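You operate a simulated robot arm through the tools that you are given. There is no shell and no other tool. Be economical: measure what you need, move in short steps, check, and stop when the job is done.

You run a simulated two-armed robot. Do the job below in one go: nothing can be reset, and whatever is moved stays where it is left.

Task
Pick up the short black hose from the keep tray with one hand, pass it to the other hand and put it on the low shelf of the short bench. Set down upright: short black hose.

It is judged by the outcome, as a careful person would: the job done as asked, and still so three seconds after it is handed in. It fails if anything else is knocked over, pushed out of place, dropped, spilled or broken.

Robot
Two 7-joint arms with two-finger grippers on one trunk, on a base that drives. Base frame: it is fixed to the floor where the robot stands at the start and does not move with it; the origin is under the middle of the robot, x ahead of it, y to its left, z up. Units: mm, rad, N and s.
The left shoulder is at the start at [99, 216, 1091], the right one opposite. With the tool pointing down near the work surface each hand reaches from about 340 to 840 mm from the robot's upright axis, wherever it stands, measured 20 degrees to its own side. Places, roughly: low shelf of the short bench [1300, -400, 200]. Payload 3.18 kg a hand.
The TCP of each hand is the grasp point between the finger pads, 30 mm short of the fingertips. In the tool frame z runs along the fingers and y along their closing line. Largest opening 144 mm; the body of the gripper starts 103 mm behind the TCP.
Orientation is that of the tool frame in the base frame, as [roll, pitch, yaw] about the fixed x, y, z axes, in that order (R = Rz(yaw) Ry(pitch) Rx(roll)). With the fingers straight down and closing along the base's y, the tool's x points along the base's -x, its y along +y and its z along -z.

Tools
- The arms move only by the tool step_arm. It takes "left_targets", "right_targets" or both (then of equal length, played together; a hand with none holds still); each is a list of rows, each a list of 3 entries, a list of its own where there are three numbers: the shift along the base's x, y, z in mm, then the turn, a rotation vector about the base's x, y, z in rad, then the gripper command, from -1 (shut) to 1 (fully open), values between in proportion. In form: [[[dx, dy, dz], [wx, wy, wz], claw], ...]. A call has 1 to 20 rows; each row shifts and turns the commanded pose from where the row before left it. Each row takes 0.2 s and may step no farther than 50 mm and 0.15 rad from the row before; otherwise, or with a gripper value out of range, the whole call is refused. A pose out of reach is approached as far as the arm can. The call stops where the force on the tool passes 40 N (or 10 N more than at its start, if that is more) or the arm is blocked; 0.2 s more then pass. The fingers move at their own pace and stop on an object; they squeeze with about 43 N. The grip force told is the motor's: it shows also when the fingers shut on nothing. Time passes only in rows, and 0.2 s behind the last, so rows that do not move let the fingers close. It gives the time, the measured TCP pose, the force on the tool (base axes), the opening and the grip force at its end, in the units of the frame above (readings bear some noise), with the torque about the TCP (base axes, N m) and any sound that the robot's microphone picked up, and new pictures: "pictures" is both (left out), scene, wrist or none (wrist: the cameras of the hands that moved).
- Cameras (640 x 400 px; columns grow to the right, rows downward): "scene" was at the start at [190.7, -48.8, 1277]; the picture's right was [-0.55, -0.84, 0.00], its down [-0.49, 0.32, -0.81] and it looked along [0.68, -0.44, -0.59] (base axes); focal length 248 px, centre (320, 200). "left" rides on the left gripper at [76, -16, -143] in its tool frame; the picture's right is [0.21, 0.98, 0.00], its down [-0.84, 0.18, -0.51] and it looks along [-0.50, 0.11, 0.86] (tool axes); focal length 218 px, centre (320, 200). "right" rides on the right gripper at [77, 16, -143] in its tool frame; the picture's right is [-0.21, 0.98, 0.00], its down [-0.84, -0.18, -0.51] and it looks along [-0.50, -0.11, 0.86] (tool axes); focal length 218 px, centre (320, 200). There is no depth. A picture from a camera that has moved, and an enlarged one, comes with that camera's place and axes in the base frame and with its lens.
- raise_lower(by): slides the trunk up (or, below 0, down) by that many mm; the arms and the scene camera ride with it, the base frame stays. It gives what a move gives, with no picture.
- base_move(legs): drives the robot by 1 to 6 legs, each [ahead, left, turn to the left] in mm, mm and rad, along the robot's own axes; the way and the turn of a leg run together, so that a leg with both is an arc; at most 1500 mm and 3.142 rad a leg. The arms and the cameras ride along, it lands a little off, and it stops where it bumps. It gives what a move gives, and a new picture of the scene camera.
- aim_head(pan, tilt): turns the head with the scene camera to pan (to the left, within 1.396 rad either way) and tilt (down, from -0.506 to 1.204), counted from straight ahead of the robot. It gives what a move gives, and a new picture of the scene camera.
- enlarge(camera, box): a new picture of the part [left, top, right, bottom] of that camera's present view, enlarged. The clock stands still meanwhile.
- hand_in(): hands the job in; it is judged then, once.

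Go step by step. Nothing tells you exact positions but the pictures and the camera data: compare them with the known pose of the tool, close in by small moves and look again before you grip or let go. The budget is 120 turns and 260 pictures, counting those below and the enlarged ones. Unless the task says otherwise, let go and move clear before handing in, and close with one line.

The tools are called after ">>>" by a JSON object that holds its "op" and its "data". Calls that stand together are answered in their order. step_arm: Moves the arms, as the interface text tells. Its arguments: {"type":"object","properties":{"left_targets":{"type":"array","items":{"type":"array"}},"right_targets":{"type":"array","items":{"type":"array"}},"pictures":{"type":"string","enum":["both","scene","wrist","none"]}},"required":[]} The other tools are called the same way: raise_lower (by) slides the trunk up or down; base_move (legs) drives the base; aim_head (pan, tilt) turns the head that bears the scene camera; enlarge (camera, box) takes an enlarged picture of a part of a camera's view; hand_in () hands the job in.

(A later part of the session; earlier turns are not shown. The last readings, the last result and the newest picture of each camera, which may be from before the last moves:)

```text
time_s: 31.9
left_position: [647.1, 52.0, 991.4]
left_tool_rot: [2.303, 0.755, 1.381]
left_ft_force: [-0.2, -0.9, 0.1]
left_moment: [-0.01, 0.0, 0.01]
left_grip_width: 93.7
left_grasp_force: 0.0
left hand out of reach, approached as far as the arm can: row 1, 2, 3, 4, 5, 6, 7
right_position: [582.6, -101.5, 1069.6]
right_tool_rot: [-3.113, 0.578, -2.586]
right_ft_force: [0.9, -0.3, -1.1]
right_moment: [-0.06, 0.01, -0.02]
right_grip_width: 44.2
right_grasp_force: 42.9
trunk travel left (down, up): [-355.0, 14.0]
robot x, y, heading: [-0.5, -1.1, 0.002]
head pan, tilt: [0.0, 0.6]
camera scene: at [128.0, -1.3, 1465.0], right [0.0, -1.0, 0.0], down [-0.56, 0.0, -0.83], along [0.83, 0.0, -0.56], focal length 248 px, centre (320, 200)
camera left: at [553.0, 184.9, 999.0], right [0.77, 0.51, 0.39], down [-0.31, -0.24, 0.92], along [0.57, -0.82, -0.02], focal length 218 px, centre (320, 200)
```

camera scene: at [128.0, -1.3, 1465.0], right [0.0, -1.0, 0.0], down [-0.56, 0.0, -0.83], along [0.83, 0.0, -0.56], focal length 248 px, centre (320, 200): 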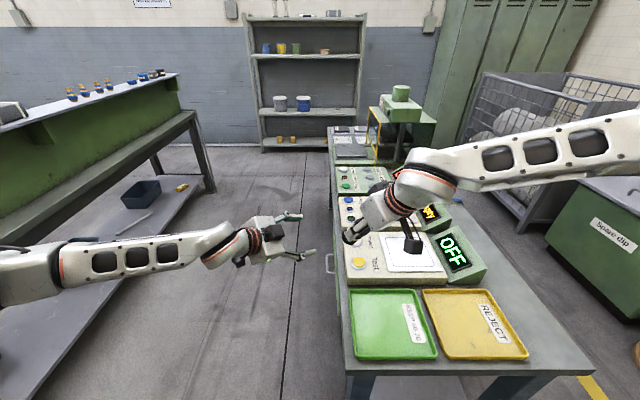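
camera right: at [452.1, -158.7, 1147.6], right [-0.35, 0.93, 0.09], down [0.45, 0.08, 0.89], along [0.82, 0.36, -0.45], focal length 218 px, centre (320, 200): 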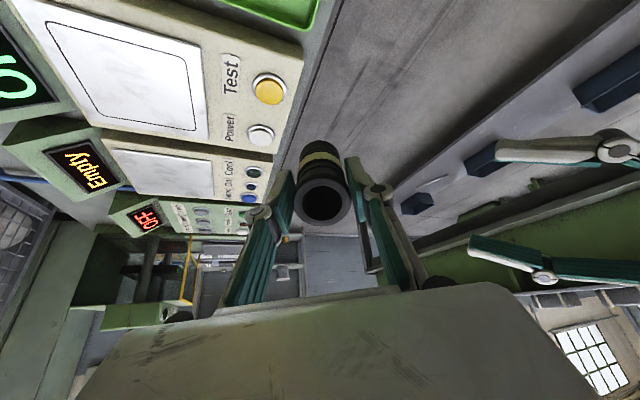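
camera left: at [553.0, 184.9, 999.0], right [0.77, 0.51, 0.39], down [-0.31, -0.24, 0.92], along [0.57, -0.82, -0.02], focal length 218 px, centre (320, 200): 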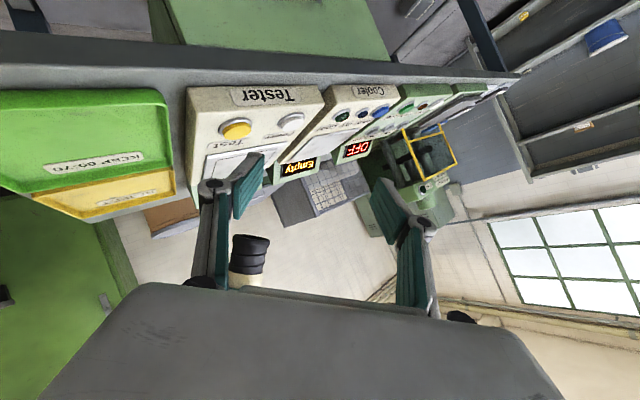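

Both forearms come in from the sides, so the hands should reach further if they point more sideways. I try yawing the left more toward -y while nudging it inward.

>>> {"op": "step_arm", "data": {"left_targets": [[[-5, -10, 0], [0, 0, -0.13], 0.3], [[-5, -10, 0], [0, 0, -0.13], 0.3], [[-5, -10, 0], [0, 0, -0.13], 0.3], [[-5, -10, 0], [0, 0, -0.13], 0.3]], "pictures": "scene"}}

```text
time_s: 32.9
left_position: [627.8, 12.1, 991.1]
left_tool_rot: [2.3, 0.752, 0.858]
left_ft_force: [-0.5, 0.3, -1.1]
left_moment: [0.0, 0.03, 0.0]
left_grip_width: 93.4
left_grasp_force: 0.1
right_position: [582.6, -103.4, 1069.2]
right_tool_rot: [-3.118, 0.577, -2.588]
right_ft_force: [0.2, -0.5, -2.0]
right_moment: [0.02, 0.02, 0.0]
right_grip_width: 44.5
right_grasp_force: 43.1
trunk travel left (down, up): [-355.0, 14.0]
robot x, y, heading: [1.7, -0.2, -0.001]
head pan, tilt: [0.0, 0.6]
camera scene: at [128.4, -1.5, 1464.9], right [0.0, -1.0, 0.0], down [-0.57, 0.0, -0.82], along [0.82, 0.0, -0.57], focal length 248 px, centre (320, 200)
```

scene: 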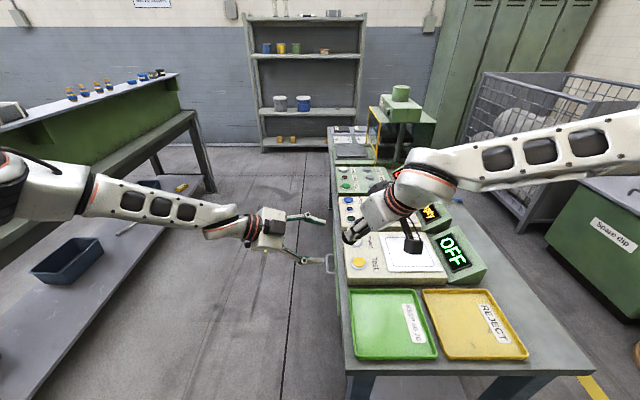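

That moved freely. I'll tilt the left slightly further down, to about 60° from the hose axis, and go to the pre-grip point about (571, -14, 1104).

>>> {"op": "step_arm", "data": {"left_targets": [[[-10, 2, 20], [0.092, 0.031, 0.0455], 0.3], [[-10, 2, 20], [0.092, 0.031, 0.0455], 0.3], [[-10, -6, 20], [0, 0, 0], 0.3], [[-10, -8, 20], [0, 0, 0], 0.3], [[-10, -8, 20], [0, 0, 0], 0.3], [[-7, -8, 13], [0, 0, 0], 0.3]]}}

```text
time_s: 34.3
left_position: [567.9, -15.2, 1106.8]
left_tool_rot: [2.499, 0.636, 1.082]
left_ft_force: [-0.1, -0.1, 0.8]
left_moment: [-0.01, 0.01, 0.0]
left_grip_width: 93.6
left_grasp_force: 0.1
right_position: [581.2, -101.1, 1069.1]
right_tool_rot: [-3.112, 0.581, -2.587]
right_ft_force: [0.0, -0.8, -1.5]
right_moment: [0.02, 0.01, 0.0]
right_grip_width: 44.0
right_grasp_force: 42.9
trunk travel left (down, up): [-355.0, 14.0]
robot x, y, heading: [0.6, -0.1, -0.003]
head pan, tilt: [0.0, 0.6]
camera scene: at [127.8, -1.4, 1465.0], right [0.0, -1.0, 0.0], down [-0.56, 0.0, -0.83], along [0.83, 0.0, -0.56], focal length 248 px, centre (320, 200)
camera left: at [538.8, 139.0, 1144.9], right [0.93, 0.09, 0.35], down [-0.32, -0.25, 0.91], along [0.17, -0.96, -0.21], focal length 218 px, centre (320, 200)
```

scene: 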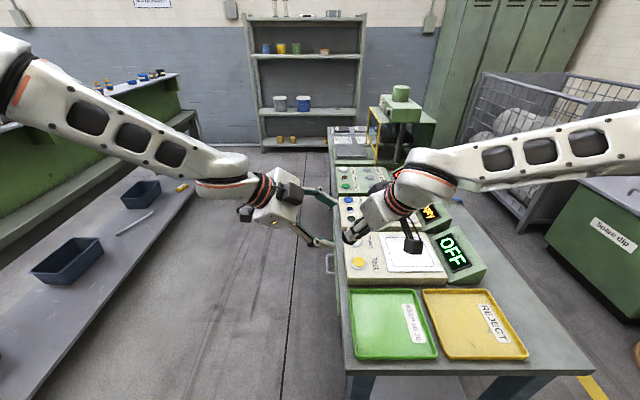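
left: 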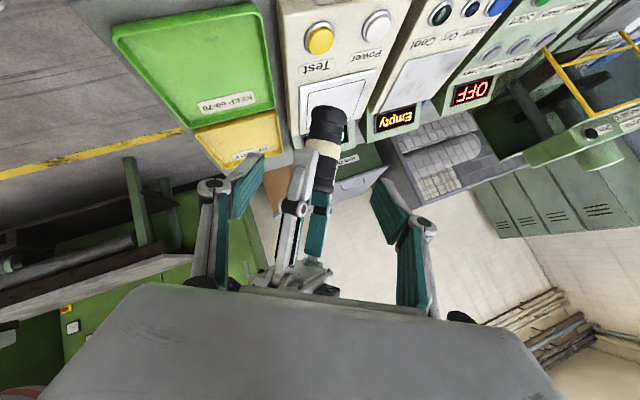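

The left hand is lined up, with the hose and the right fingers between its fingers. I approach 64 mm along the left tool axis and look.

>>> {"op": "step_arm", "data": {"left_targets": [[[4.9, -11.2, -10.8], [0, 0, 0], 0.3], [[4.9, -11.2, -10.8], [0, 0, 0], 0.3], [[4.9, -11.2, -10.8], [0, 0, 0], 0.3], [[4.9, -11.2, -10.8], [0, 0, 0], 0.3]]}}

>>> {"op": "enlarge", "data": {"camera": "scene", "box": [230, 130, 470, 280]}}

```text
time_s: 35.3
left_position: [589.5, -60.0, 1061.7]
left_tool_rot: [2.499, 0.637, 1.08]
left_ft_force: [0.2, -0.2, 0.2]
left_moment: [-0.01, 0.0, 0.01]
left_grip_width: 93.4
left_grasp_force: 0.0
right_position: [582.3, -100.9, 1069.7]
right_tool_rot: [-3.115, 0.577, -2.585]
right_ft_force: [-0.6, -0.4, -0.8]
right_moment: [0.0, 0.04, 0.04]
right_grip_width: 44.0
right_grasp_force: 43.0
trunk travel left (down, up): [-355.0, 14.0]
robot x, y, heading: [0.1, -1.4, -0.002]
head pan, tilt: [0.0, 0.6]
camera scene: at [128.3, -1.3, 1464.9], right [0.0, -1.0, 0.0], down [-0.57, 0.0, -0.82], along [0.82, 0.0, -0.57], focal length 248 px, centre (320, 200)
camera left: at [560.2, 94.6, 1100.4], right [0.93, 0.09, 0.35], down [-0.32, -0.25, 0.91], along [0.17, -0.96, -0.21], focal length 218 px, centre (320, 200)
```

scene: 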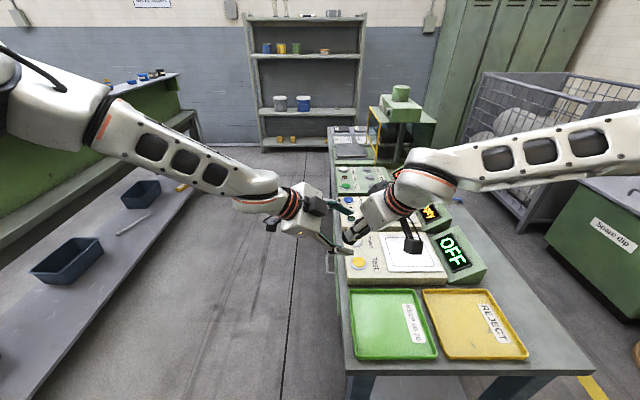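
left: 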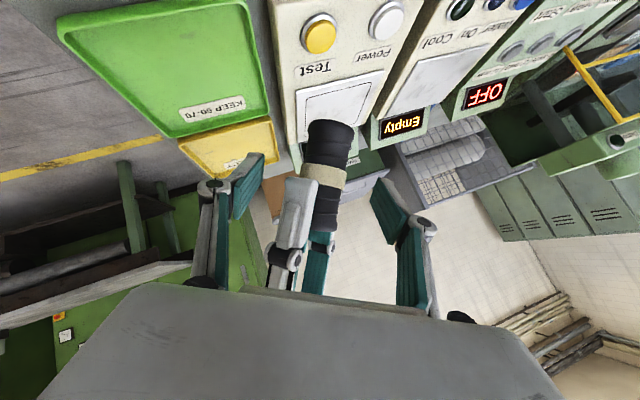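

```text
2.67 times, centred on (350, 205) of scene
camera zoom: at [128.3, -1.3, 1464.9], right [0.0, -1.0, 0.0], down [-0.57, 0.0, -0.82], along [0.82, 0.0, -0.57], focal length 662 px, centre (240, 187)
```

zoom: 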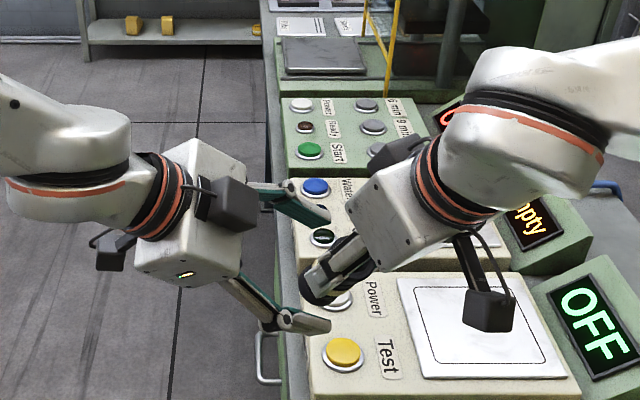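

All clear. I take the last ~43 mm to the grip point without closing yet, then check.

>>> {"op": "step_arm", "data": {"left_targets": [[[4.5, -10, -9.8], [0, 0, 0], 0.3], [[4.5, -10, -9.8], [0, 0, 0], 0.3], [[4.5, -10, -9.8], [0, 0, 0], 0.3]]}}

>>> {"op": "enlarge", "data": {"camera": "scene", "box": [270, 150, 430, 250]}}

```text
time_s: 36.1
left_position: [602.5, -91.4, 1031.8]
left_tool_rot: [2.5, 0.637, 1.079]
left_ft_force: [-0.4, 0.0, -0.6]
left_moment: [-0.01, 0.01, 0.0]
left_grip_width: 93.5
left_grasp_force: 0.1
right_position: [581.9, -101.5, 1070.0]
right_tool_rot: [-3.114, 0.578, -2.587]
right_ft_force: [-0.6, 0.6, -1.0]
right_moment: [0.0, 0.03, 0.02]
right_grip_width: 44.1
right_grasp_force: 43.1
trunk travel left (down, up): [-355.0, 14.0]
robot x, y, heading: [-2.2, 3.2, 0.003]
head pan, tilt: [0.0, 0.6]
camera scene: at [128.5, -1.6, 1464.9], right [0.0, -1.0, 0.0], down [-0.57, 0.0, -0.82], along [0.82, 0.0, -0.57], focal length 248 px, centre (320, 200)
camera left: at [573.5, 62.4, 1069.8], right [0.93, 0.09, 0.35], down [-0.32, -0.25, 0.91], along [0.17, -0.96, -0.21], focal length 218 px, centre (320, 200)
```

scene: 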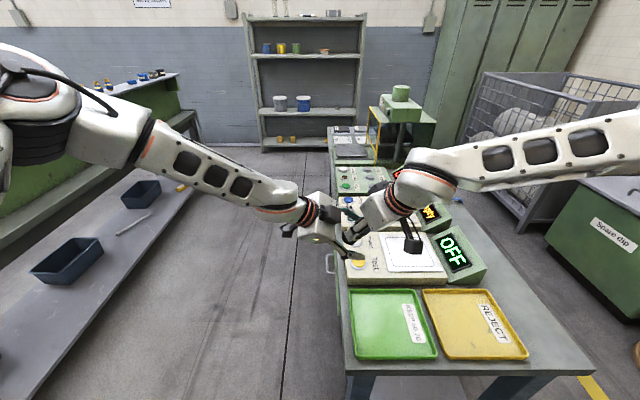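
left: 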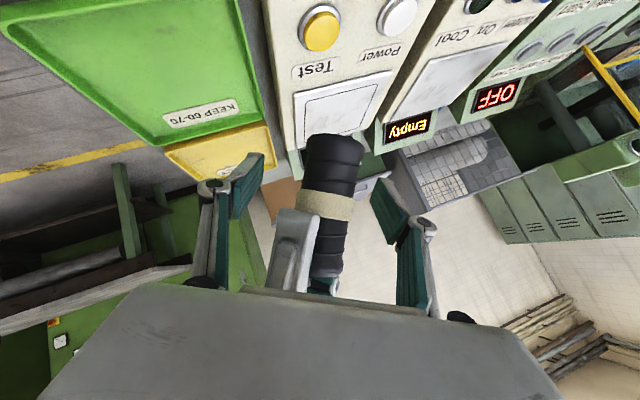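

```text
4.00 times, centred on (350, 200) of scene
camera zoom: at [128.5, -1.6, 1464.9], right [0.0, -1.0, 0.0], down [-0.57, 0.0, -0.82], along [0.82, 0.0, -0.57], focal length 992 px, centre (200, 200)
```

zoom: 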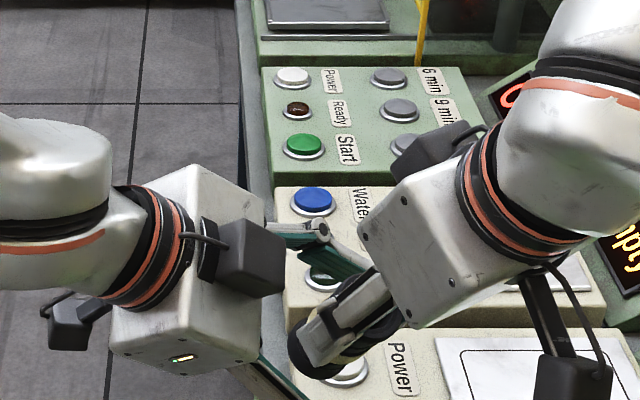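

The hose and band sit between the left pads, and no forces show. I close the left hand.

>>> {"op": "step_arm", "data": {"left_targets": [[[0, 0, 0], [0, 0, 0], -0.2], [[0, 0, 0], [0, 0, 0], -0.6], [[0, 0, 0], [0, 0, 0], -1], [[0, 0, 0], [0, 0, 0], -1]]}}

```text
time_s: 37.1
left_position: [603.7, -89.7, 1032.1]
left_tool_rot: [2.499, 0.638, 1.083]
left_ft_force: [11.2, -10.8, -6.2]
left_moment: [-0.49, -0.59, 1.27]
left_grip_width: 47.9
left_grasp_force: 43.1
right_position: [581.9, -98.6, 1070.4]
right_tool_rot: [-3.118, 0.58, -2.584]
right_ft_force: [-11.5, 9.5, 7.3]
right_moment: [0.95, 0.89, -1.0]
right_grip_width: 44.2
right_grasp_force: 42.7
trunk travel left (down, up): [-355.0, 14.0]
robot x, y, heading: [0.1, -2.6, 0.007]
head pan, tilt: [0.0, 0.6]
camera scene: at [128.1, -0.9, 1465.0], right [0.0, -1.0, 0.0], down [-0.56, 0.0, -0.83], along [0.83, 0.0, -0.56], focal length 248 px, centre (320, 200)
camera left: at [573.4, 63.3, 1070.2], right [0.93, 0.09, 0.35], down [-0.32, -0.25, 0.91], along [0.17, -0.96, -0.21], focal length 218 px, centre (320, 200)
```

scene: 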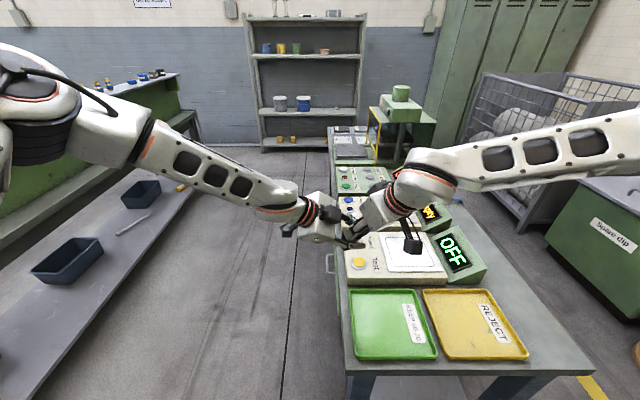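
left: 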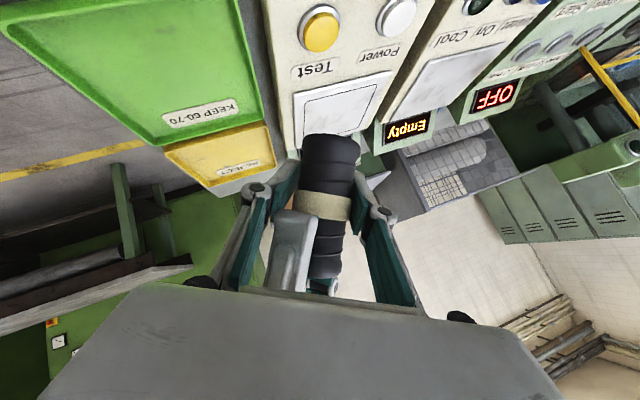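

The left hand holds the hose too: 48 mm, 43 N. I open the right slightly and draw it back along the hose axis.

>>> {"op": "step_arm", "data": {"right_targets": [[[0, 0, 0], [0, 0, 0], -0.1], [[0, 0, 0], [0, 0, 0], -0.1], [[-4.8, -2.6, 8.4], [0, 0, 0], -0.1], [[-9.6, -5.3, 16.8], [0, 0, 0], -0.1], [[-9.6, -5.3, 16.8], [0, 0, 0], -0.1]]}}

```text
time_s: 38.3
left_position: [602.9, -91.0, 1032.7]
left_tool_rot: [2.496, 0.635, 1.08]
left_ft_force: [0.1, 0.6, 0.5]
left_moment: [0.02, 0.0, 0.02]
left_grip_width: 41.0
left_grasp_force: 43.5
right_position: [558.4, -115.1, 1112.2]
right_tool_rot: [-3.112, 0.576, -2.585]
right_ft_force: [-0.1, 0.4, -0.1]
right_moment: [-0.02, -0.04, 0.01]
right_grip_width: 64.8
right_grasp_force: 0.0
trunk travel left (down, up): [-355.0, 14.0]
robot x, y, heading: [0.3, 5.3, 0.001]
head pan, tilt: [0.0, 0.6]
camera scene: at [127.4, -0.9, 1465.0], right [0.0, -1.0, 0.0], down [-0.56, 0.0, -0.83], along [0.83, 0.0, -0.56], focal length 248 px, centre (320, 200)
camera right: at [428.9, -173.0, 1190.0], right [-0.35, 0.93, 0.09], down [0.45, 0.09, 0.89], along [0.82, 0.36, -0.45], focal length 218 px, centre (320, 200)
```

scene: 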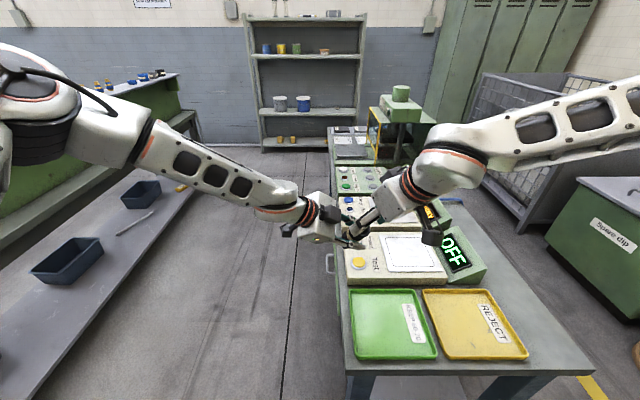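
right: 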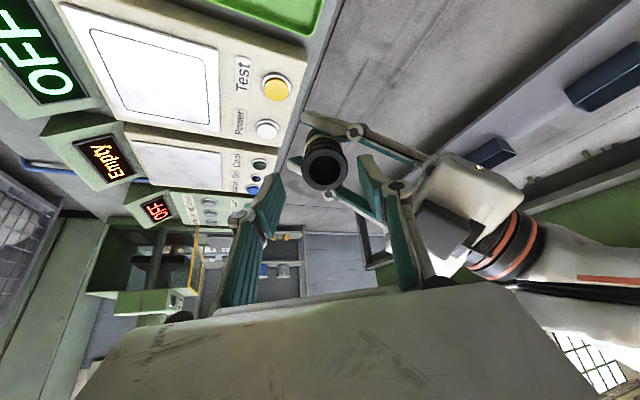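

The left hand holds the hose alone. I draw the right clear along the axis, then off to the right.

>>> {"op": "step_arm", "data": {"right_targets": [[[-9.6, -5.3, 16.8], [0, 0, 0], -0.1], [[-9.6, -5.3, 16.8], [0, 0, 0], -0.1], [[-9.6, -10, 16.8], [0, 0, 0], -0.1], [[0, -40, 10], [0, 0, 0], -0.1], [[0, -40, 0], [0, 0, 0], -0.1], [[0, -40, 0], [0, 0, 0], -0.1], [[0, -40, 0], [0, 0, 0], -0.1], [[-10, -40, 0], [0, 0, 0], -0.1], [[-10, -40, 0], [0, 0, 0], -0.1]], "left_targets": [[[0, 0, 0], [0, 0, 0], -1], [[0, 0, 0], [0, 0, 0], -1], [[0, 0, 0], [0, 0, 0], -1], [[0, 20, 0], [0, 0, 0], -1], [[0, 30, 0], [0, 0, 0], -1], [[0, 30, 0], [0, 0, 0], -1], [[0, 30, 0], [0, 0, 0], -1], [[0, 30, 0], [0, 0, 0], -1], [[0, 30, 0], [0, 0, 0], -1]]}}

```text
time_s: 40.3
left_position: [603.6, 81.3, 1032.7]
left_tool_rot: [2.5, 0.636, 1.079]
left_ft_force: [0.1, 0.5, -0.8]
left_moment: [0.0, 0.03, -0.02]
left_grip_width: 41.0
left_grasp_force: 43.3
right_position: [526.6, -308.2, 1174.8]
right_tool_rot: [-3.111, 0.578, -2.586]
right_ft_force: [0.1, 0.1, 1.3]
right_moment: [-0.01, 0.06, -0.04]
right_grip_width: 64.9
right_grasp_force: 0.1
right hand out of reach, approached as far as the arm can: row 8, 9
trunk travel left (down, up): [-355.0, 14.0]
robot x, y, heading: [-0.5, 3.4, 0.001]
head pan, tilt: [0.0, 0.6]
camera scene: at [127.7, 0.0, 1465.0], right [0.0, -1.0, 0.0], down [-0.56, 0.0, -0.83], along [0.83, 0.0, -0.56], focal length 248 px, centre (320, 200)
camera right: at [395.6, -365.8, 1251.3], right [-0.35, 0.93, 0.09], down [0.45, 0.08, 0.89], along [0.82, 0.35, -0.45], focal length 218 px, centre (320, 200)
camera left: at [575.5, 234.4, 1069.8], right [0.93, 0.09, 0.35], down [-0.32, -0.25, 0.91], along [0.17, -0.96, -0.21], focal length 218 px, centre (320, 200)
```

scene: 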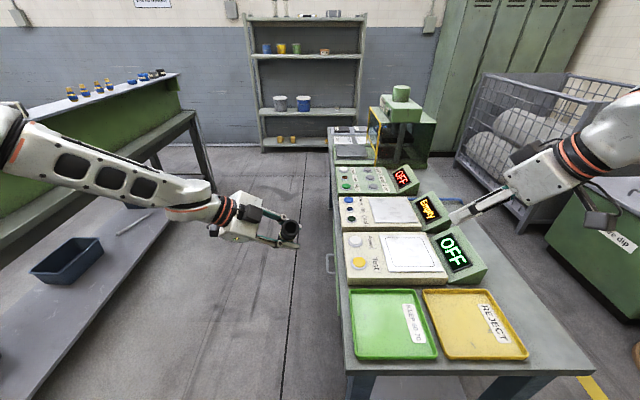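
right: 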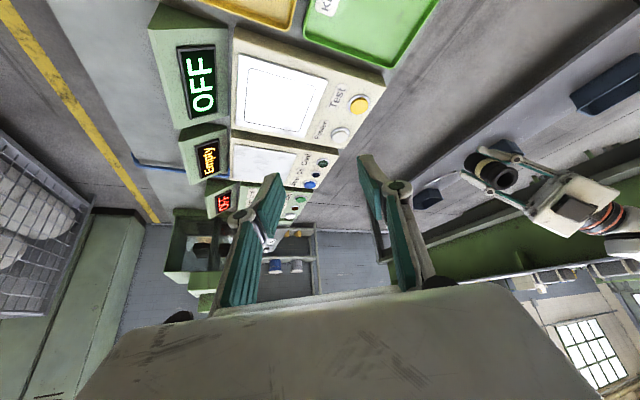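
left: 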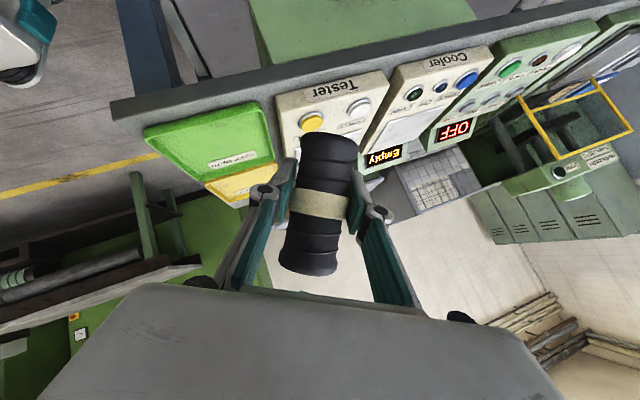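

The handover is done. Now I turn the left hand to point forward with the hose upright, and pull the right hand back and upright toward its home pose.

>>> {"op": "step_arm", "data": {"left_targets": [[[2, 10, 4], [-0.0513, 0.0151, 0.1264], -1], [[2, 10, 4], [-0.0513, 0.0151, 0.1264], -1], [[2, 10, 4], [-0.0513, 0.0151, 0.1264], -1], [[2, 10, 4], [-0.0513, 0.0151, 0.1264], -1], [[2, 10, 4], [-0.0513, 0.0151, 0.1264], -1], [[2, 10, 4], [-0.0513, 0.0151, 0.1264], -1], [[2, 10, 4], [-0.0513, 0.0151, 0.1264], -1], [[2, 10, 4], [-0.0513, 0.0151, 0.1264], -1], [[2, 10, 4], [-0.0513, 0.0151, 0.1264], -1], [[2, 10, 4], [-0.0513, 0.0151, 0.1264], -1], [[2, 10, 4], [-0.0513, 0.0151, 0.1264], -1], [[2, 10, 4], [-0.0513, 0.0151, 0.1264], -1]], "right_targets": [[[-10, -7, 5], [-0.072, 0.125, 0], -0.1], [[-10, -7, 5], [-0.072, 0.125, 0], -0.1], [[-20, -7, 5], [-0.072, 0.125, 0], -0.1], [[-20, -7, 5], [-0.072, 0.125, 0], -0.1], [[-20, -7, 0], [0, 0, -0.138], -0.1], [[-20, -7, 0], [0, 0, -0.138], -0.1], [[-20, -7, 0], [0, 0, -0.138], -0.1], [[-20, -7, 0], [0, 0, -0.138], -0.1], [[-20, -7, 0], [0, 0, 0], -0.1], [[-20, -7, 0], [0, 0, 0], -0.1], [[-10, -7, 0], [0, 0, 0], -0.1], [[-10, -7, 0], [0, 0, 0], -0.1]]}}

```text
time_s: 42.9
left_position: [574.9, 331.9, 1026.9]
left_tool_rot: [2.844, 1.053, 2.506]
left_ft_force: [0.0, 0.3, -0.6]
left_moment: [-0.03, -0.02, 0.02]
left_grip_width: 40.8
left_grasp_force: 42.4
left hand out of reach, approached as far as the arm can: row 7, 8, 9, 10, 11, 12
right_position: [401.2, -391.8, 1207.0]
right_tool_rot: [-3.119, 0.553, 3.082]
right_ft_force: [-0.7, -0.2, -0.1]
right_moment: [0.0, 0.04, -0.02]
right_grip_width: 64.8
right_grasp_force: 0.1
right hand out of reach, approached as far as the arm can: row 1, 2, 3, 4, 9, 10, 11, 12
trunk travel left (down, up): [-355.0, 14.0]
robot x, y, heading: [1.7, -2.1, -0.002]
head pan, tilt: [0.0, 0.6]
camera scene: at [127.6, -1.0, 1465.0], right [0.0, -1.0, 0.0], down [-0.56, 0.0, -0.83], along [0.83, 0.0, -0.56], focal length 248 px, centre (320, 200)
camera right: at [262.5, -364.9, 1289.2], right [0.25, 0.96, 0.09], down [0.44, -0.2, 0.88], along [0.86, -0.18, -0.47], focal length 218 px, centre (320, 200)
camera left: at [417.6, 375.8, 1024.8], right [0.27, 0.96, -0.04], down [-0.03, 0.05, 1.0], along [0.96, -0.27, 0.04], focal length 218 px, centre (320, 200)
```

scene: 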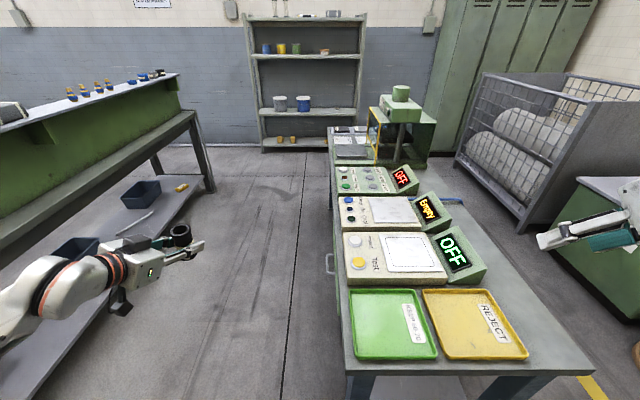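
right: 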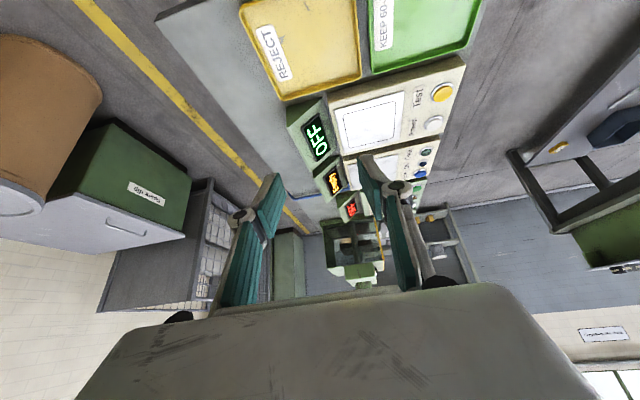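
left: 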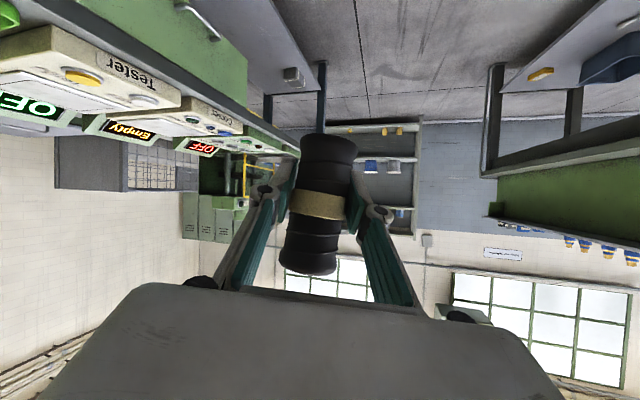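

The hose is held upright-ish and both hands are clear. Before driving, I look at the floor to the right and left.

>>> {"op": "aim_head", "data": {"pan": -1.39, "tilt": 0.7}}

>>> {"op": "aim_head", "data": {"pan": 1.39, "tilt": 0.7}}

```text
time_s: 44.4
left_position: [575.0, 333.2, 1025.7]
left_tool_rot: [2.846, 1.054, 2.508]
left_ft_force: [0.4, -0.3, -1.5]
left_moment: [-0.03, 0.03, 0.04]
left_grip_width: 40.9
left_grasp_force: 43.2
right_position: [401.0, -392.5, 1207.1]
right_tool_rot: [-3.118, 0.554, 3.082]
right_ft_force: [0.5, -0.2, -0.2]
right_moment: [-0.01, 0.01, 0.02]
right_grip_width: 64.7
right_grasp_force: 0.0
trunk travel left (down, up): [-355.0, 14.0]
robot x, y, heading: [-2.4, -0.3, 0.002]
head pan, tilt: [-1.389, 0.7]
camera scene: at [55.1, -84.3, 1456.3], right [-0.98, -0.18, 0.0], down [-0.12, 0.63, -0.77], along [0.14, -0.75, -0.64], focal length 248 px, centre (320, 200)
```

scene: 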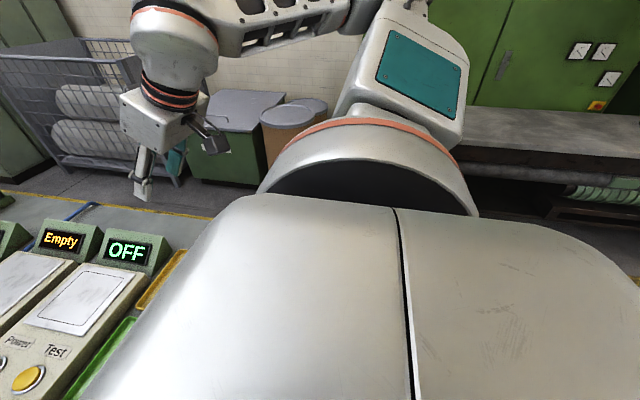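

```text
time_s: 46.9
left_position: [574.4, 334.3, 1026.4]
left_tool_rot: [2.845, 1.051, 2.508]
left_ft_force: [0.7, -0.7, -1.5]
left_moment: [0.02, 0.02, 0.01]
left_grip_width: 41.1
left_grasp_force: 43.8
right_position: [401.4, -392.1, 1207.5]
right_tool_rot: [-3.118, 0.552, 3.081]
right_ft_force: [0.9, -0.9, 1.0]
right_moment: [0.0, -0.03, 0.0]
right_grip_width: 64.8
right_grasp_force: 0.1
trunk travel left (down, up): [-355.0, 14.0]
robot x, y, heading: [1.9, -0.9, 0.004]
head pan, tilt: [1.389, 0.7]
camera scene: at [55.1, 82.8, 1456.3], right [0.98, -0.18, 0.0], down [-0.12, -0.63, -0.76], along [0.14, 0.75, -0.64], focal length 248 px, centre (320, 200)
```

scene: 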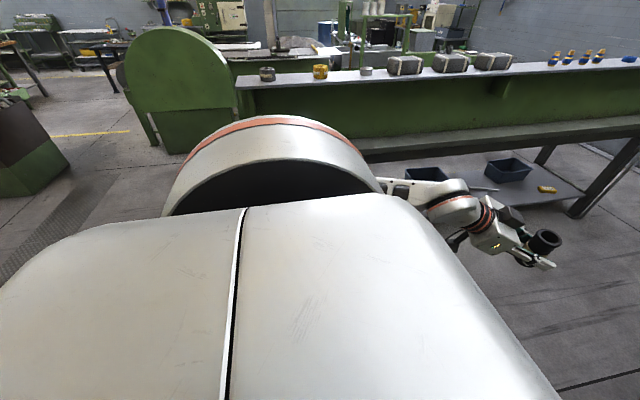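

There's free floor around and well behind on both sides. I back away 350 mm first, with the head turned to face ahead and down.

>>> {"op": "aim_head", "data": {"pan": 0.0, "tilt": 0.7}}

>>> {"op": "base_move", "data": {"legs": [[-350, 0, 0]]}}

```text
time_s: 48.4
left_position: [576.0, 334.0, 1026.6]
left_tool_rot: [2.846, 1.053, 2.507]
left_ft_force: [-0.5, -0.7, -0.8]
left_moment: [0.02, -0.02, 0.0]
left_grip_width: 40.9
left_grasp_force: 42.5
right_position: [399.9, -392.3, 1208.0]
right_tool_rot: [-3.118, 0.554, 3.082]
right_ft_force: [0.0, -0.3, -0.3]
right_moment: [0.0, -0.01, 0.03]
right_grip_width: 64.8
right_grasp_force: 0.2
trunk travel left (down, up): [-355.0, 14.0]
robot x, y, heading: [-2.2, -0.1, -0.001]
head pan, tilt: [0.0, 0.7]
camera scene: at [124.6, -0.7, 1456.3], right [0.0, -1.0, 0.0], down [-0.64, 0.0, -0.76], along [0.76, 0.0, -0.64], focal length 248 px, centre (320, 200)
```

scene: 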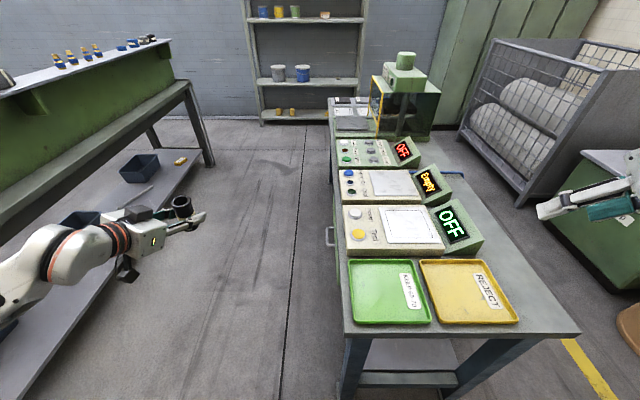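

```text
time_s: 50.6
left_position: [231.6, 335.6, 1027.3]
left_tool_rot: [2.844, 1.054, 2.513]
left_ft_force: [-0.5, 0.6, -1.5]
left_moment: [-0.02, -0.01, 0.0]
left_grip_width: 40.7
left_grasp_force: 42.8
right_position: [61.8, -390.4, 1208.0]
right_tool_rot: [-3.119, 0.555, 3.086]
right_ft_force: [0.0, 0.3, -0.2]
right_moment: [-0.03, -0.04, 0.03]
right_grip_width: 64.9
right_grasp_force: 0.0
trunk travel left (down, up): [-355.0, 14.0]
robot x, y, heading: [-339.3, -0.7, 0.005]
head pan, tilt: [0.0, 0.7]
camera scene: at [-217.4, -0.9, 1456.4], right [0.01, -1.0, 0.0], down [-0.64, 0.0, -0.77], along [0.77, 0.0, -0.64], focal length 248 px, centre (320, 200)
```

scene: 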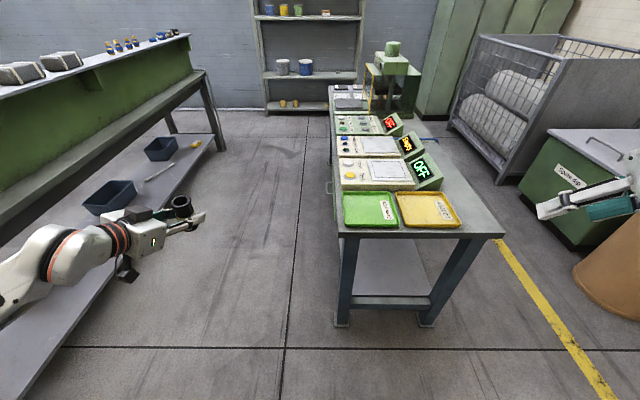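

Good view: the shelf under the bench shows from the near end, with a cross bar at its front. I zoom in on it.

>>> {"op": "enlarge", "data": {"camera": "scene", "box": [310, 220, 510, 345]}}

```text
3.20 times, centred on (410, 282) of scene
camera zoom: at [-217.4, -0.9, 1456.4], right [0.01, -1.0, 0.0], down [-0.64, 0.0, -0.77], along [0.77, 0.0, -0.64], focal length 794 px, centre (32, -64)
```

zoom: 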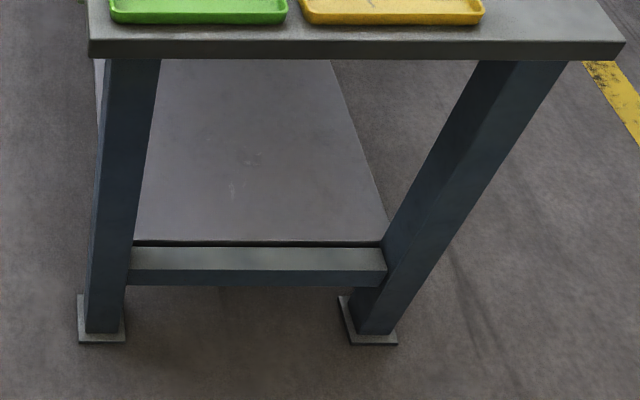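

The shelf starts at x≈490 at z≈200 to 215, with a cross bar in front. My target is x≈560, y≈-370. With room in front now, I finish turning the left hand so it points straight ahead.

>>> {"op": "step_arm", "data": {"left_targets": [[[25, -25, 0], [0, 0, 0], -1], [[25, -25, 0], [-0.046, 0.017, 0.126], -1], [[25, -25, 0], [-0.046, 0.017, 0.126], -1], [[25, -25, 0], [-0.046, 0.017, 0.126], -1], [[0, -10, 0], [0, 0, 0], -1]], "pictures": "none"}}

```text
time_s: 51.8
left_position: [235.9, 360.7, 1010.4]
left_tool_rot: [2.936, 1.057, 2.665]
left_ft_force: [0.5, 0.3, -1.3]
left_moment: [0.0, -0.02, 0.01]
left_grip_width: 40.7
left_grasp_force: 43.0
left hand out of reach, approached as far as the arm can: row 1, 2, 3, 4, 5
right_position: [62.7, -391.1, 1206.6]
right_tool_rot: [-3.119, 0.553, 3.085]
right_ft_force: [-0.4, -0.1, 0.0]
right_moment: [0.0, -0.04, 0.02]
right_grip_width: 65.1
right_grasp_force: 0.0
trunk travel left (down, up): [-355.0, 14.0]
robot x, y, heading: [-340.7, 0.0, -0.001]
head pan, tilt: [0.0, 0.7]
```

That wrist posture is at a limit at this height, so I'll sort it out low down. First I drive right so that the left hand lines up with the shelf.

>>> {"op": "base_move", "data": {"legs": [[0, -600, 0]]}}

>>> {"op": "raise_lower", "data": {"by": -300}}

```text
time_s: 57.4
left_position: [242.0, -230.1, 1010.8]
left_tool_rot: [2.937, 1.056, 2.653]
left_ft_force: [0.1, -0.5, -1.1]
left_moment: [0.0, 0.04, 0.01]
left_grip_width: 40.9
left_grasp_force: 43.1
right_position: [55.8, -980.3, 1209.0]
right_tool_rot: [-3.118, 0.554, 3.076]
right_ft_force: [-0.3, -0.1, -0.7]
right_moment: [0.01, 0.0, -0.01]
right_grip_width: 64.7
right_grasp_force: 0.0
trunk travel left (down, up): [-355.0, 14.0]
robot x, y, heading: [-339.9, -587.8, -0.005]
head pan, tilt: [0.0, 0.7]
camera scene: at [-216.6, -587.5, 1456.3], right [-0.01, -1.0, 0.0], down [-0.64, 0.0, -0.76], along [0.76, 0.0, -0.64], focal length 248 px, centre (320, 200)
```

scene: 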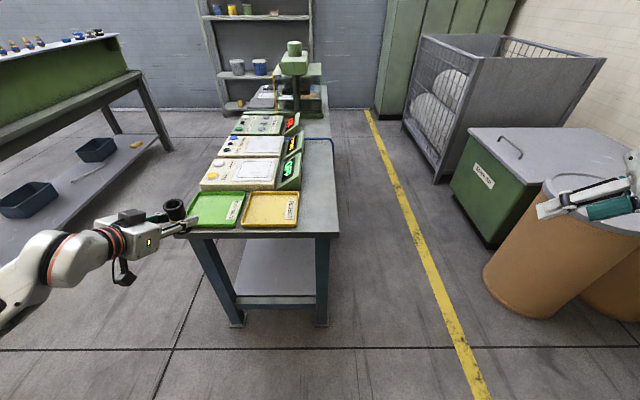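

```text
time_s: 60.4
left_position: [174.2, -229.6, 542.8]
left_tool_rot: [-3.105, 0.693, 2.838]
left_ft_force: [-1.2, 1.4, -1.1]
left_moment: [0.0, 0.0, 0.01]
left_grip_width: 41.0
left_grasp_force: 42.9
right_position: [66.1, -980.9, 694.9]
right_tool_rot: [-3.082, -0.115, 3.084]
right_ft_force: [-0.5, 0.1, 0.1]
right_moment: [0.0, -0.02, 0.04]
right_grip_width: 64.6
right_grasp_force: 0.0
trunk travel left (down, up): [-55.0, 314.0]
robot x, y, heading: [-338.3, -586.7, -0.008]
head pan, tilt: [0.0, 0.7]
```

The torso leans forward as it goes down, so the hand is now at z≈543. I check the picture.

>>> {"op": "aim_head", "data": {"pan": 0.2, "tilt": 0.6}}

>>> {"op": "enlarge", "data": {"camera": "left", "box": [0, 0, 640, 400]}}

```text
time_s: 61.2
left_position: [173.6, -229.2, 542.3]
left_tool_rot: [-3.104, 0.691, 2.836]
left_ft_force: [0.1, 0.4, -1.4]
left_moment: [-0.02, -0.03, -0.02]
left_grip_width: 40.9
left_grasp_force: 42.9
right_position: [67.8, -982.0, 694.5]
right_tool_rot: [-3.082, -0.115, 3.084]
right_ft_force: [-0.7, -0.8, 0.0]
right_moment: [0.01, 0.02, -0.03]
right_grip_width: 64.8
right_grasp_force: 0.0
trunk travel left (down, up): [-55.0, 314.0]
robot x, y, heading: [-337.9, -590.2, -0.007]
head pan, tilt: [0.201, 0.6]
camera scene: at [-9.1, -570.9, 1130.6], right [0.19, -0.98, 0.0], down [-0.55, -0.11, -0.82], along [0.81, 0.16, -0.57], focal length 248 px, centre (320, 200)
```

scene: 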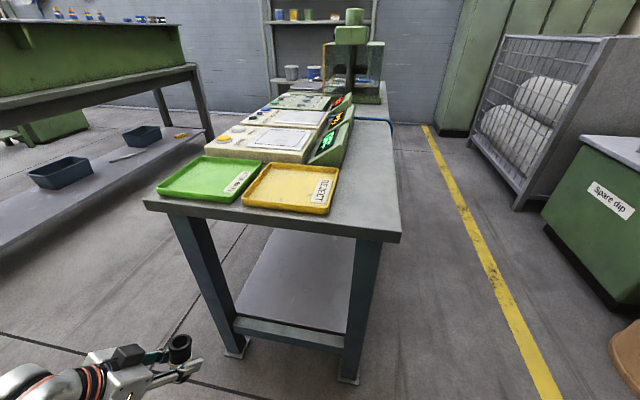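

```text
1.00 times, centred on (320, 200) of left (not enlarged: the box is as wide or as high as the picture)
camera zoom: at [27.2, -196.3, 603.5], right [0.16, 0.97, -0.16], down [0.37, 0.09, 0.92], along [0.91, -0.21, -0.35], focal length 218 px, centre (320, 200)
```

zoom: 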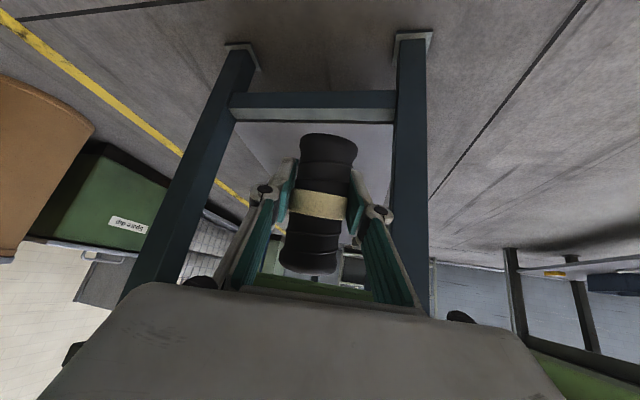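

The left camera looks straight in at the shelf. I zoom both views to fix the bar and shelf heights.

>>> {"op": "enlarge", "data": {"camera": "left", "box": [200, 20, 460, 180]}}

>>> {"op": "enlarge", "data": {"camera": "scene", "box": [190, 220, 400, 390]}}

```text
2.46 times, centred on (330, 100) of left
camera zoom: at [27.2, -196.3, 603.5], right [0.16, 0.97, -0.16], down [0.37, 0.09, 0.92], along [0.91, -0.21, -0.35], focal length 537 px, centre (295, 446)
```

zoom: 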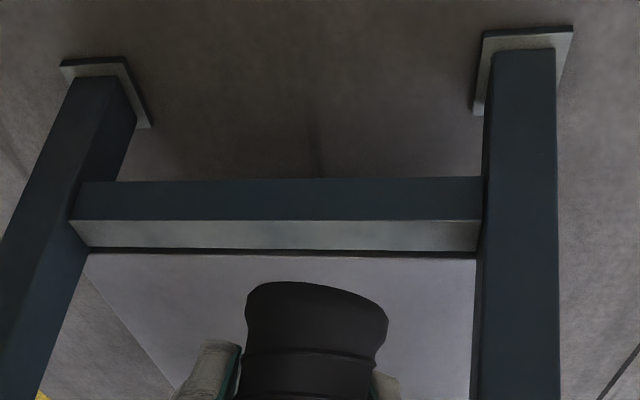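

```text
2.35 times, centred on (295, 305) of scene
camera zoom: at [-9.1, -570.9, 1130.6], right [0.19, -0.98, 0.0], down [-0.55, -0.11, -0.82], along [0.81, 0.16, -0.57], focal length 584 px, centre (379, -47)
```

zoom: 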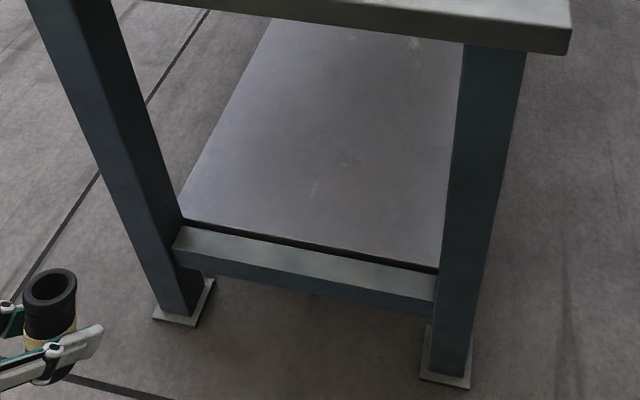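

Bar top is about z≈210 to 220 at x≈420 to 460, with the shelf just behind at a similar height. I correct the left hand's tilt so the hose is upright, and lower it to about z=350.

>>> {"op": "step_arm", "data": {"left_targets": [[[10, 0, -25], [-0.03, -0.115, 0.011], -1], [[10, 0, -25], [-0.03, -0.115, 0.011], -1], [[10, 0, -25], [-0.03, -0.115, 0.011], -1], [[10, -15, -30], [0, 0, 0], -1], [[10, -15, -30], [0, 0, 0], -1], [[10, -15, -30], [0, 0, 0], -1]]}}

```text
time_s: 62.6
left_position: [233.2, -250.4, 381.4]
left_tool_rot: [-3.115, 1.05, 2.859]
left_ft_force: [-0.2, 0.5, -1.3]
left_moment: [-0.02, -0.04, 0.01]
left_grip_width: 40.8
left_grasp_force: 43.3
left hand out of reach, approached as far as the arm can: row 1, 2, 4, 5, 6
right_position: [66.9, -981.1, 693.0]
right_tool_rot: [-3.081, -0.114, 3.086]
right_ft_force: [-0.3, 0.8, 0.1]
right_moment: [-0.04, -0.01, 0.0]
right_grip_width: 64.7
right_grasp_force: 0.0
trunk travel left (down, up): [-55.0, 314.0]
robot x, y, heading: [-337.7, -587.2, -0.005]
head pan, tilt: [0.201, 0.6]
camera scene: at [-8.9, -570.9, 1130.5], right [0.19, -0.98, 0.0], down [-0.55, -0.11, -0.82], along [0.81, 0.16, -0.57], focal length 248 px, centre (320, 200)
camera left: at [73.9, -217.8, 385.6], right [0.2, 0.96, -0.19], down [0.04, 0.19, 0.98], along [0.98, -0.2, 0.0], focal length 218 px, centre (320, 200)
```

scene: 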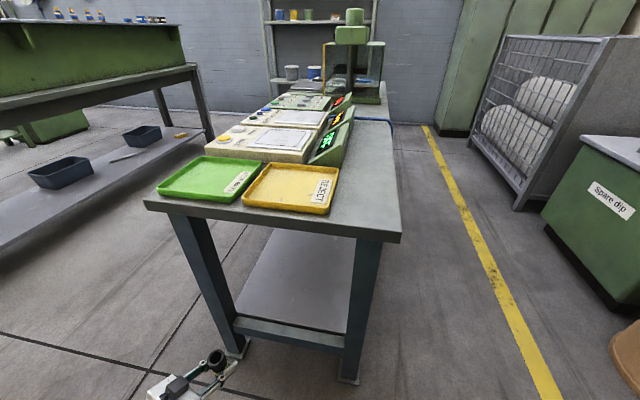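
left: 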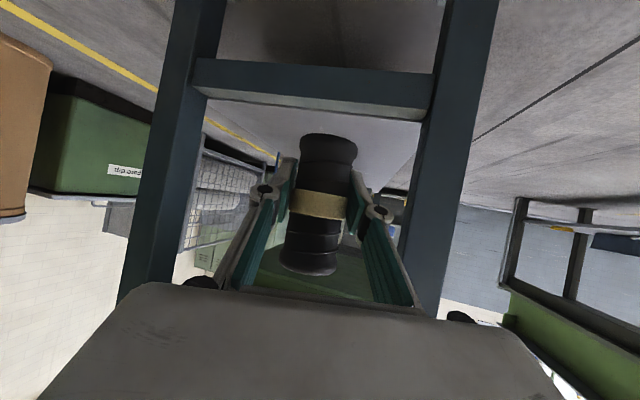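

The hose is upright and the hand is in front of the opening. I shift it toward the middle (y≈-340) and lower it to z≈320.

>>> {"op": "step_arm", "data": {"left_targets": [[[5, -20, -12], [0, 0, 0], -1], [[5, -20, -12], [0, 0, 0], -1], [[5, -20, -12], [0, 0, 0], -1], [[5, -20, -12], [0, 0, 0], -1], [[5, -10, -12], [0.012, -0.004, 0.022], -1]], "pictures": "wrist"}}

```text
time_s: 63.8
left_position: [271.4, -280.5, 296.2]
left_tool_rot: [-3.13, 1.053, 2.862]
left_ft_force: [-0.3, 0.7, -1.4]
left_moment: [0.04, 0.02, 0.01]
left_grip_width: 40.9
left_grasp_force: 43.2
left hand out of reach, approached as far as the arm can: row 1, 2, 3, 4, 5
right_position: [66.9, -980.7, 692.8]
right_tool_rot: [-3.082, -0.114, 3.085]
right_ft_force: [-0.2, -0.1, 1.4]
right_moment: [-0.05, -0.01, 0.01]
right_grip_width: 64.7
right_grasp_force: 0.1
trunk travel left (down, up): [-55.0, 314.0]
robot x, y, heading: [-339.2, -583.1, -0.009]
head pan, tilt: [0.201, 0.6]
camera left: at [111.0, -252.4, 299.4], right [0.18, 0.97, -0.19], down [0.03, 0.18, 0.98], along [0.98, -0.18, 0.0], focal length 218 px, centre (320, 200)
```

left: 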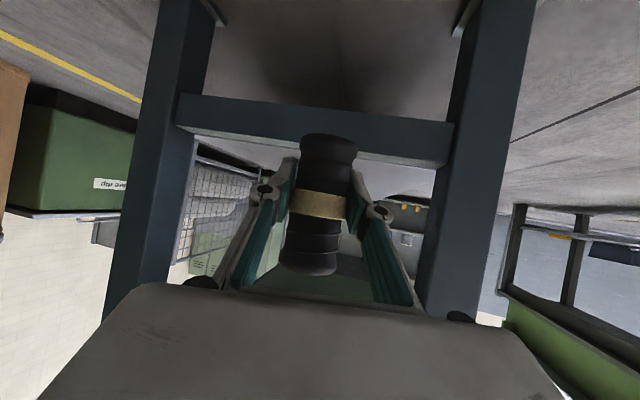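

The bar is nearly level with the view, which gives a good height measurement. I zoom in.

>>> {"op": "enlarge", "data": {"camera": "left", "box": [160, 80, 480, 280]}}

```text
2.00 times, centred on (320, 180) of left
camera zoom: at [111.0, -252.4, 299.4], right [0.18, 0.97, -0.19], down [0.03, 0.18, 0.98], along [0.98, -0.18, 0.0], focal length 436 px, centre (320, 240)
```

zoom: 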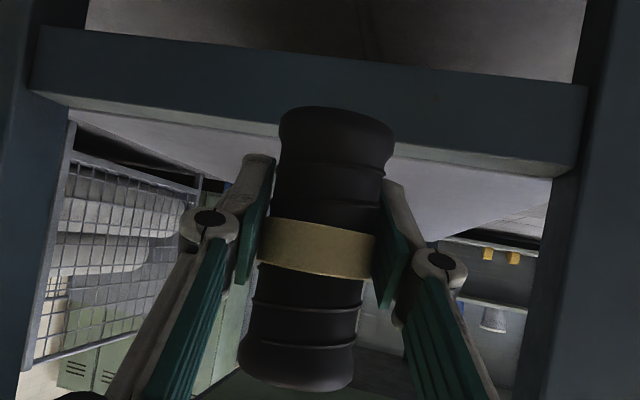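

Bar and shelf tops both come out near z≈222, so there are 37 mm of clearance under the hose now. Before driving in I check where the left elbow is.

>>> {"op": "aim_head", "data": {"pan": 0.6, "tilt": 1.1}}

```text
time_s: 64.7
left_position: [271.0, -280.5, 296.0]
left_tool_rot: [-3.131, 1.052, 2.863]
left_ft_force: [-0.3, 0.0, -1.3]
left_moment: [0.03, -0.01, -0.04]
left_grip_width: 41.3
left_grasp_force: 42.9
right_position: [67.4, -980.2, 693.9]
right_tool_rot: [-3.083, -0.113, 3.086]
right_ft_force: [-1.1, 0.6, -0.7]
right_moment: [-0.02, 0.0, -0.02]
right_grip_width: 64.8
right_grasp_force: 0.0
trunk travel left (down, up): [-55.0, 314.0]
robot x, y, heading: [-339.7, -589.2, -0.003]
head pan, tilt: [0.6, 1.1]
camera scene: at [-43.4, -552.7, 1092.0], right [0.56, -0.83, 0.0], down [-0.74, -0.5, -0.45], along [0.38, 0.25, -0.89], focal length 248 px, centre (320, 200)
```

scene: 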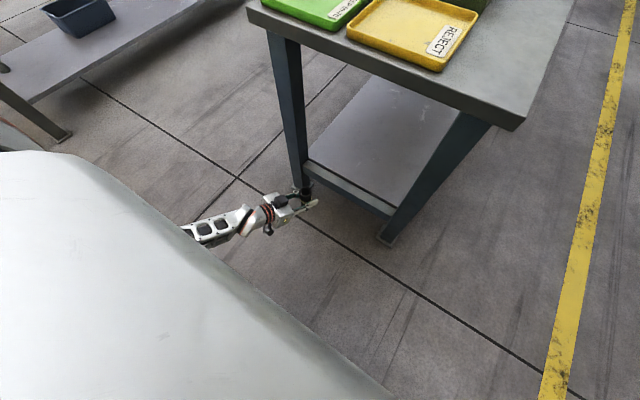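

The forearm comes from low and behind, and the torso front stays clear of the bench edge. I drive 190 ahead and 60 to the right, then check.

>>> {"op": "base_move", "data": {"legs": [[0, -60, 0], [190, 0, 0]]}}

>>> {"op": "enlarge", "data": {"camera": "left", "box": [0, 0, 640, 400]}}

```text
time_s: 67.0
left_position: [455.6, -341.1, 295.4]
left_tool_rot: [-3.13, 1.052, 2.865]
left_ft_force: [0.5, 0.3, -2.1]
left_moment: [-0.03, -0.03, -0.01]
left_grip_width: 41.1
left_grasp_force: 42.7
right_position: [254.3, -1042.0, 693.2]
right_tool_rot: [-3.083, -0.115, 3.088]
right_ft_force: [0.7, 0.1, -0.5]
right_moment: [0.0, 0.03, -0.03]
right_grip_width: 64.8
right_grasp_force: 0.1
trunk travel left (down, up): [-55.0, 314.0]
robot x, y, heading: [-158.2, -649.3, -0.007]
head pan, tilt: [0.6, 1.1]
camera scene: at [142.4, -613.1, 1091.8], right [0.56, -0.83, 0.0], down [-0.74, -0.5, -0.45], along [0.38, 0.26, -0.89], focal length 248 px, centre (320, 200)
```

scene: 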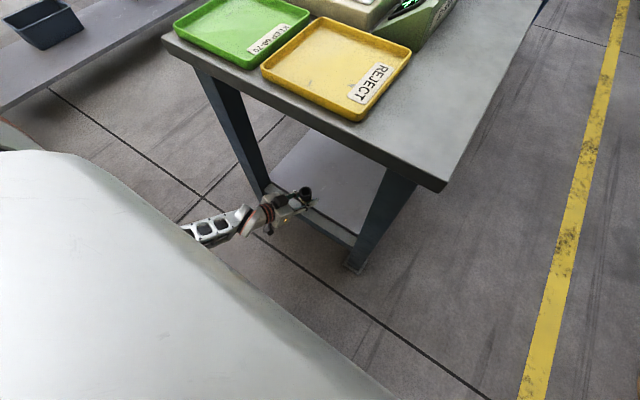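

```text
1.00 times, centred on (320, 200) of left (not enlarged: the box is as wide or as high as the picture)
camera zoom: at [295.7, -312.3, 299.5], right [0.18, 0.97, -0.19], down [0.03, 0.18, 0.98], along [0.98, -0.18, 0.0], focal length 218 px, centre (320, 200)
```

zoom: 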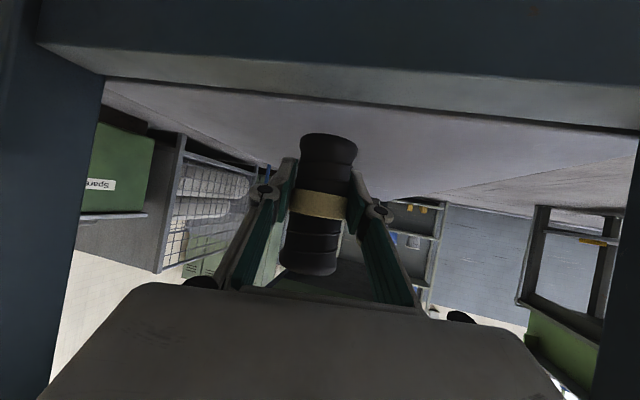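

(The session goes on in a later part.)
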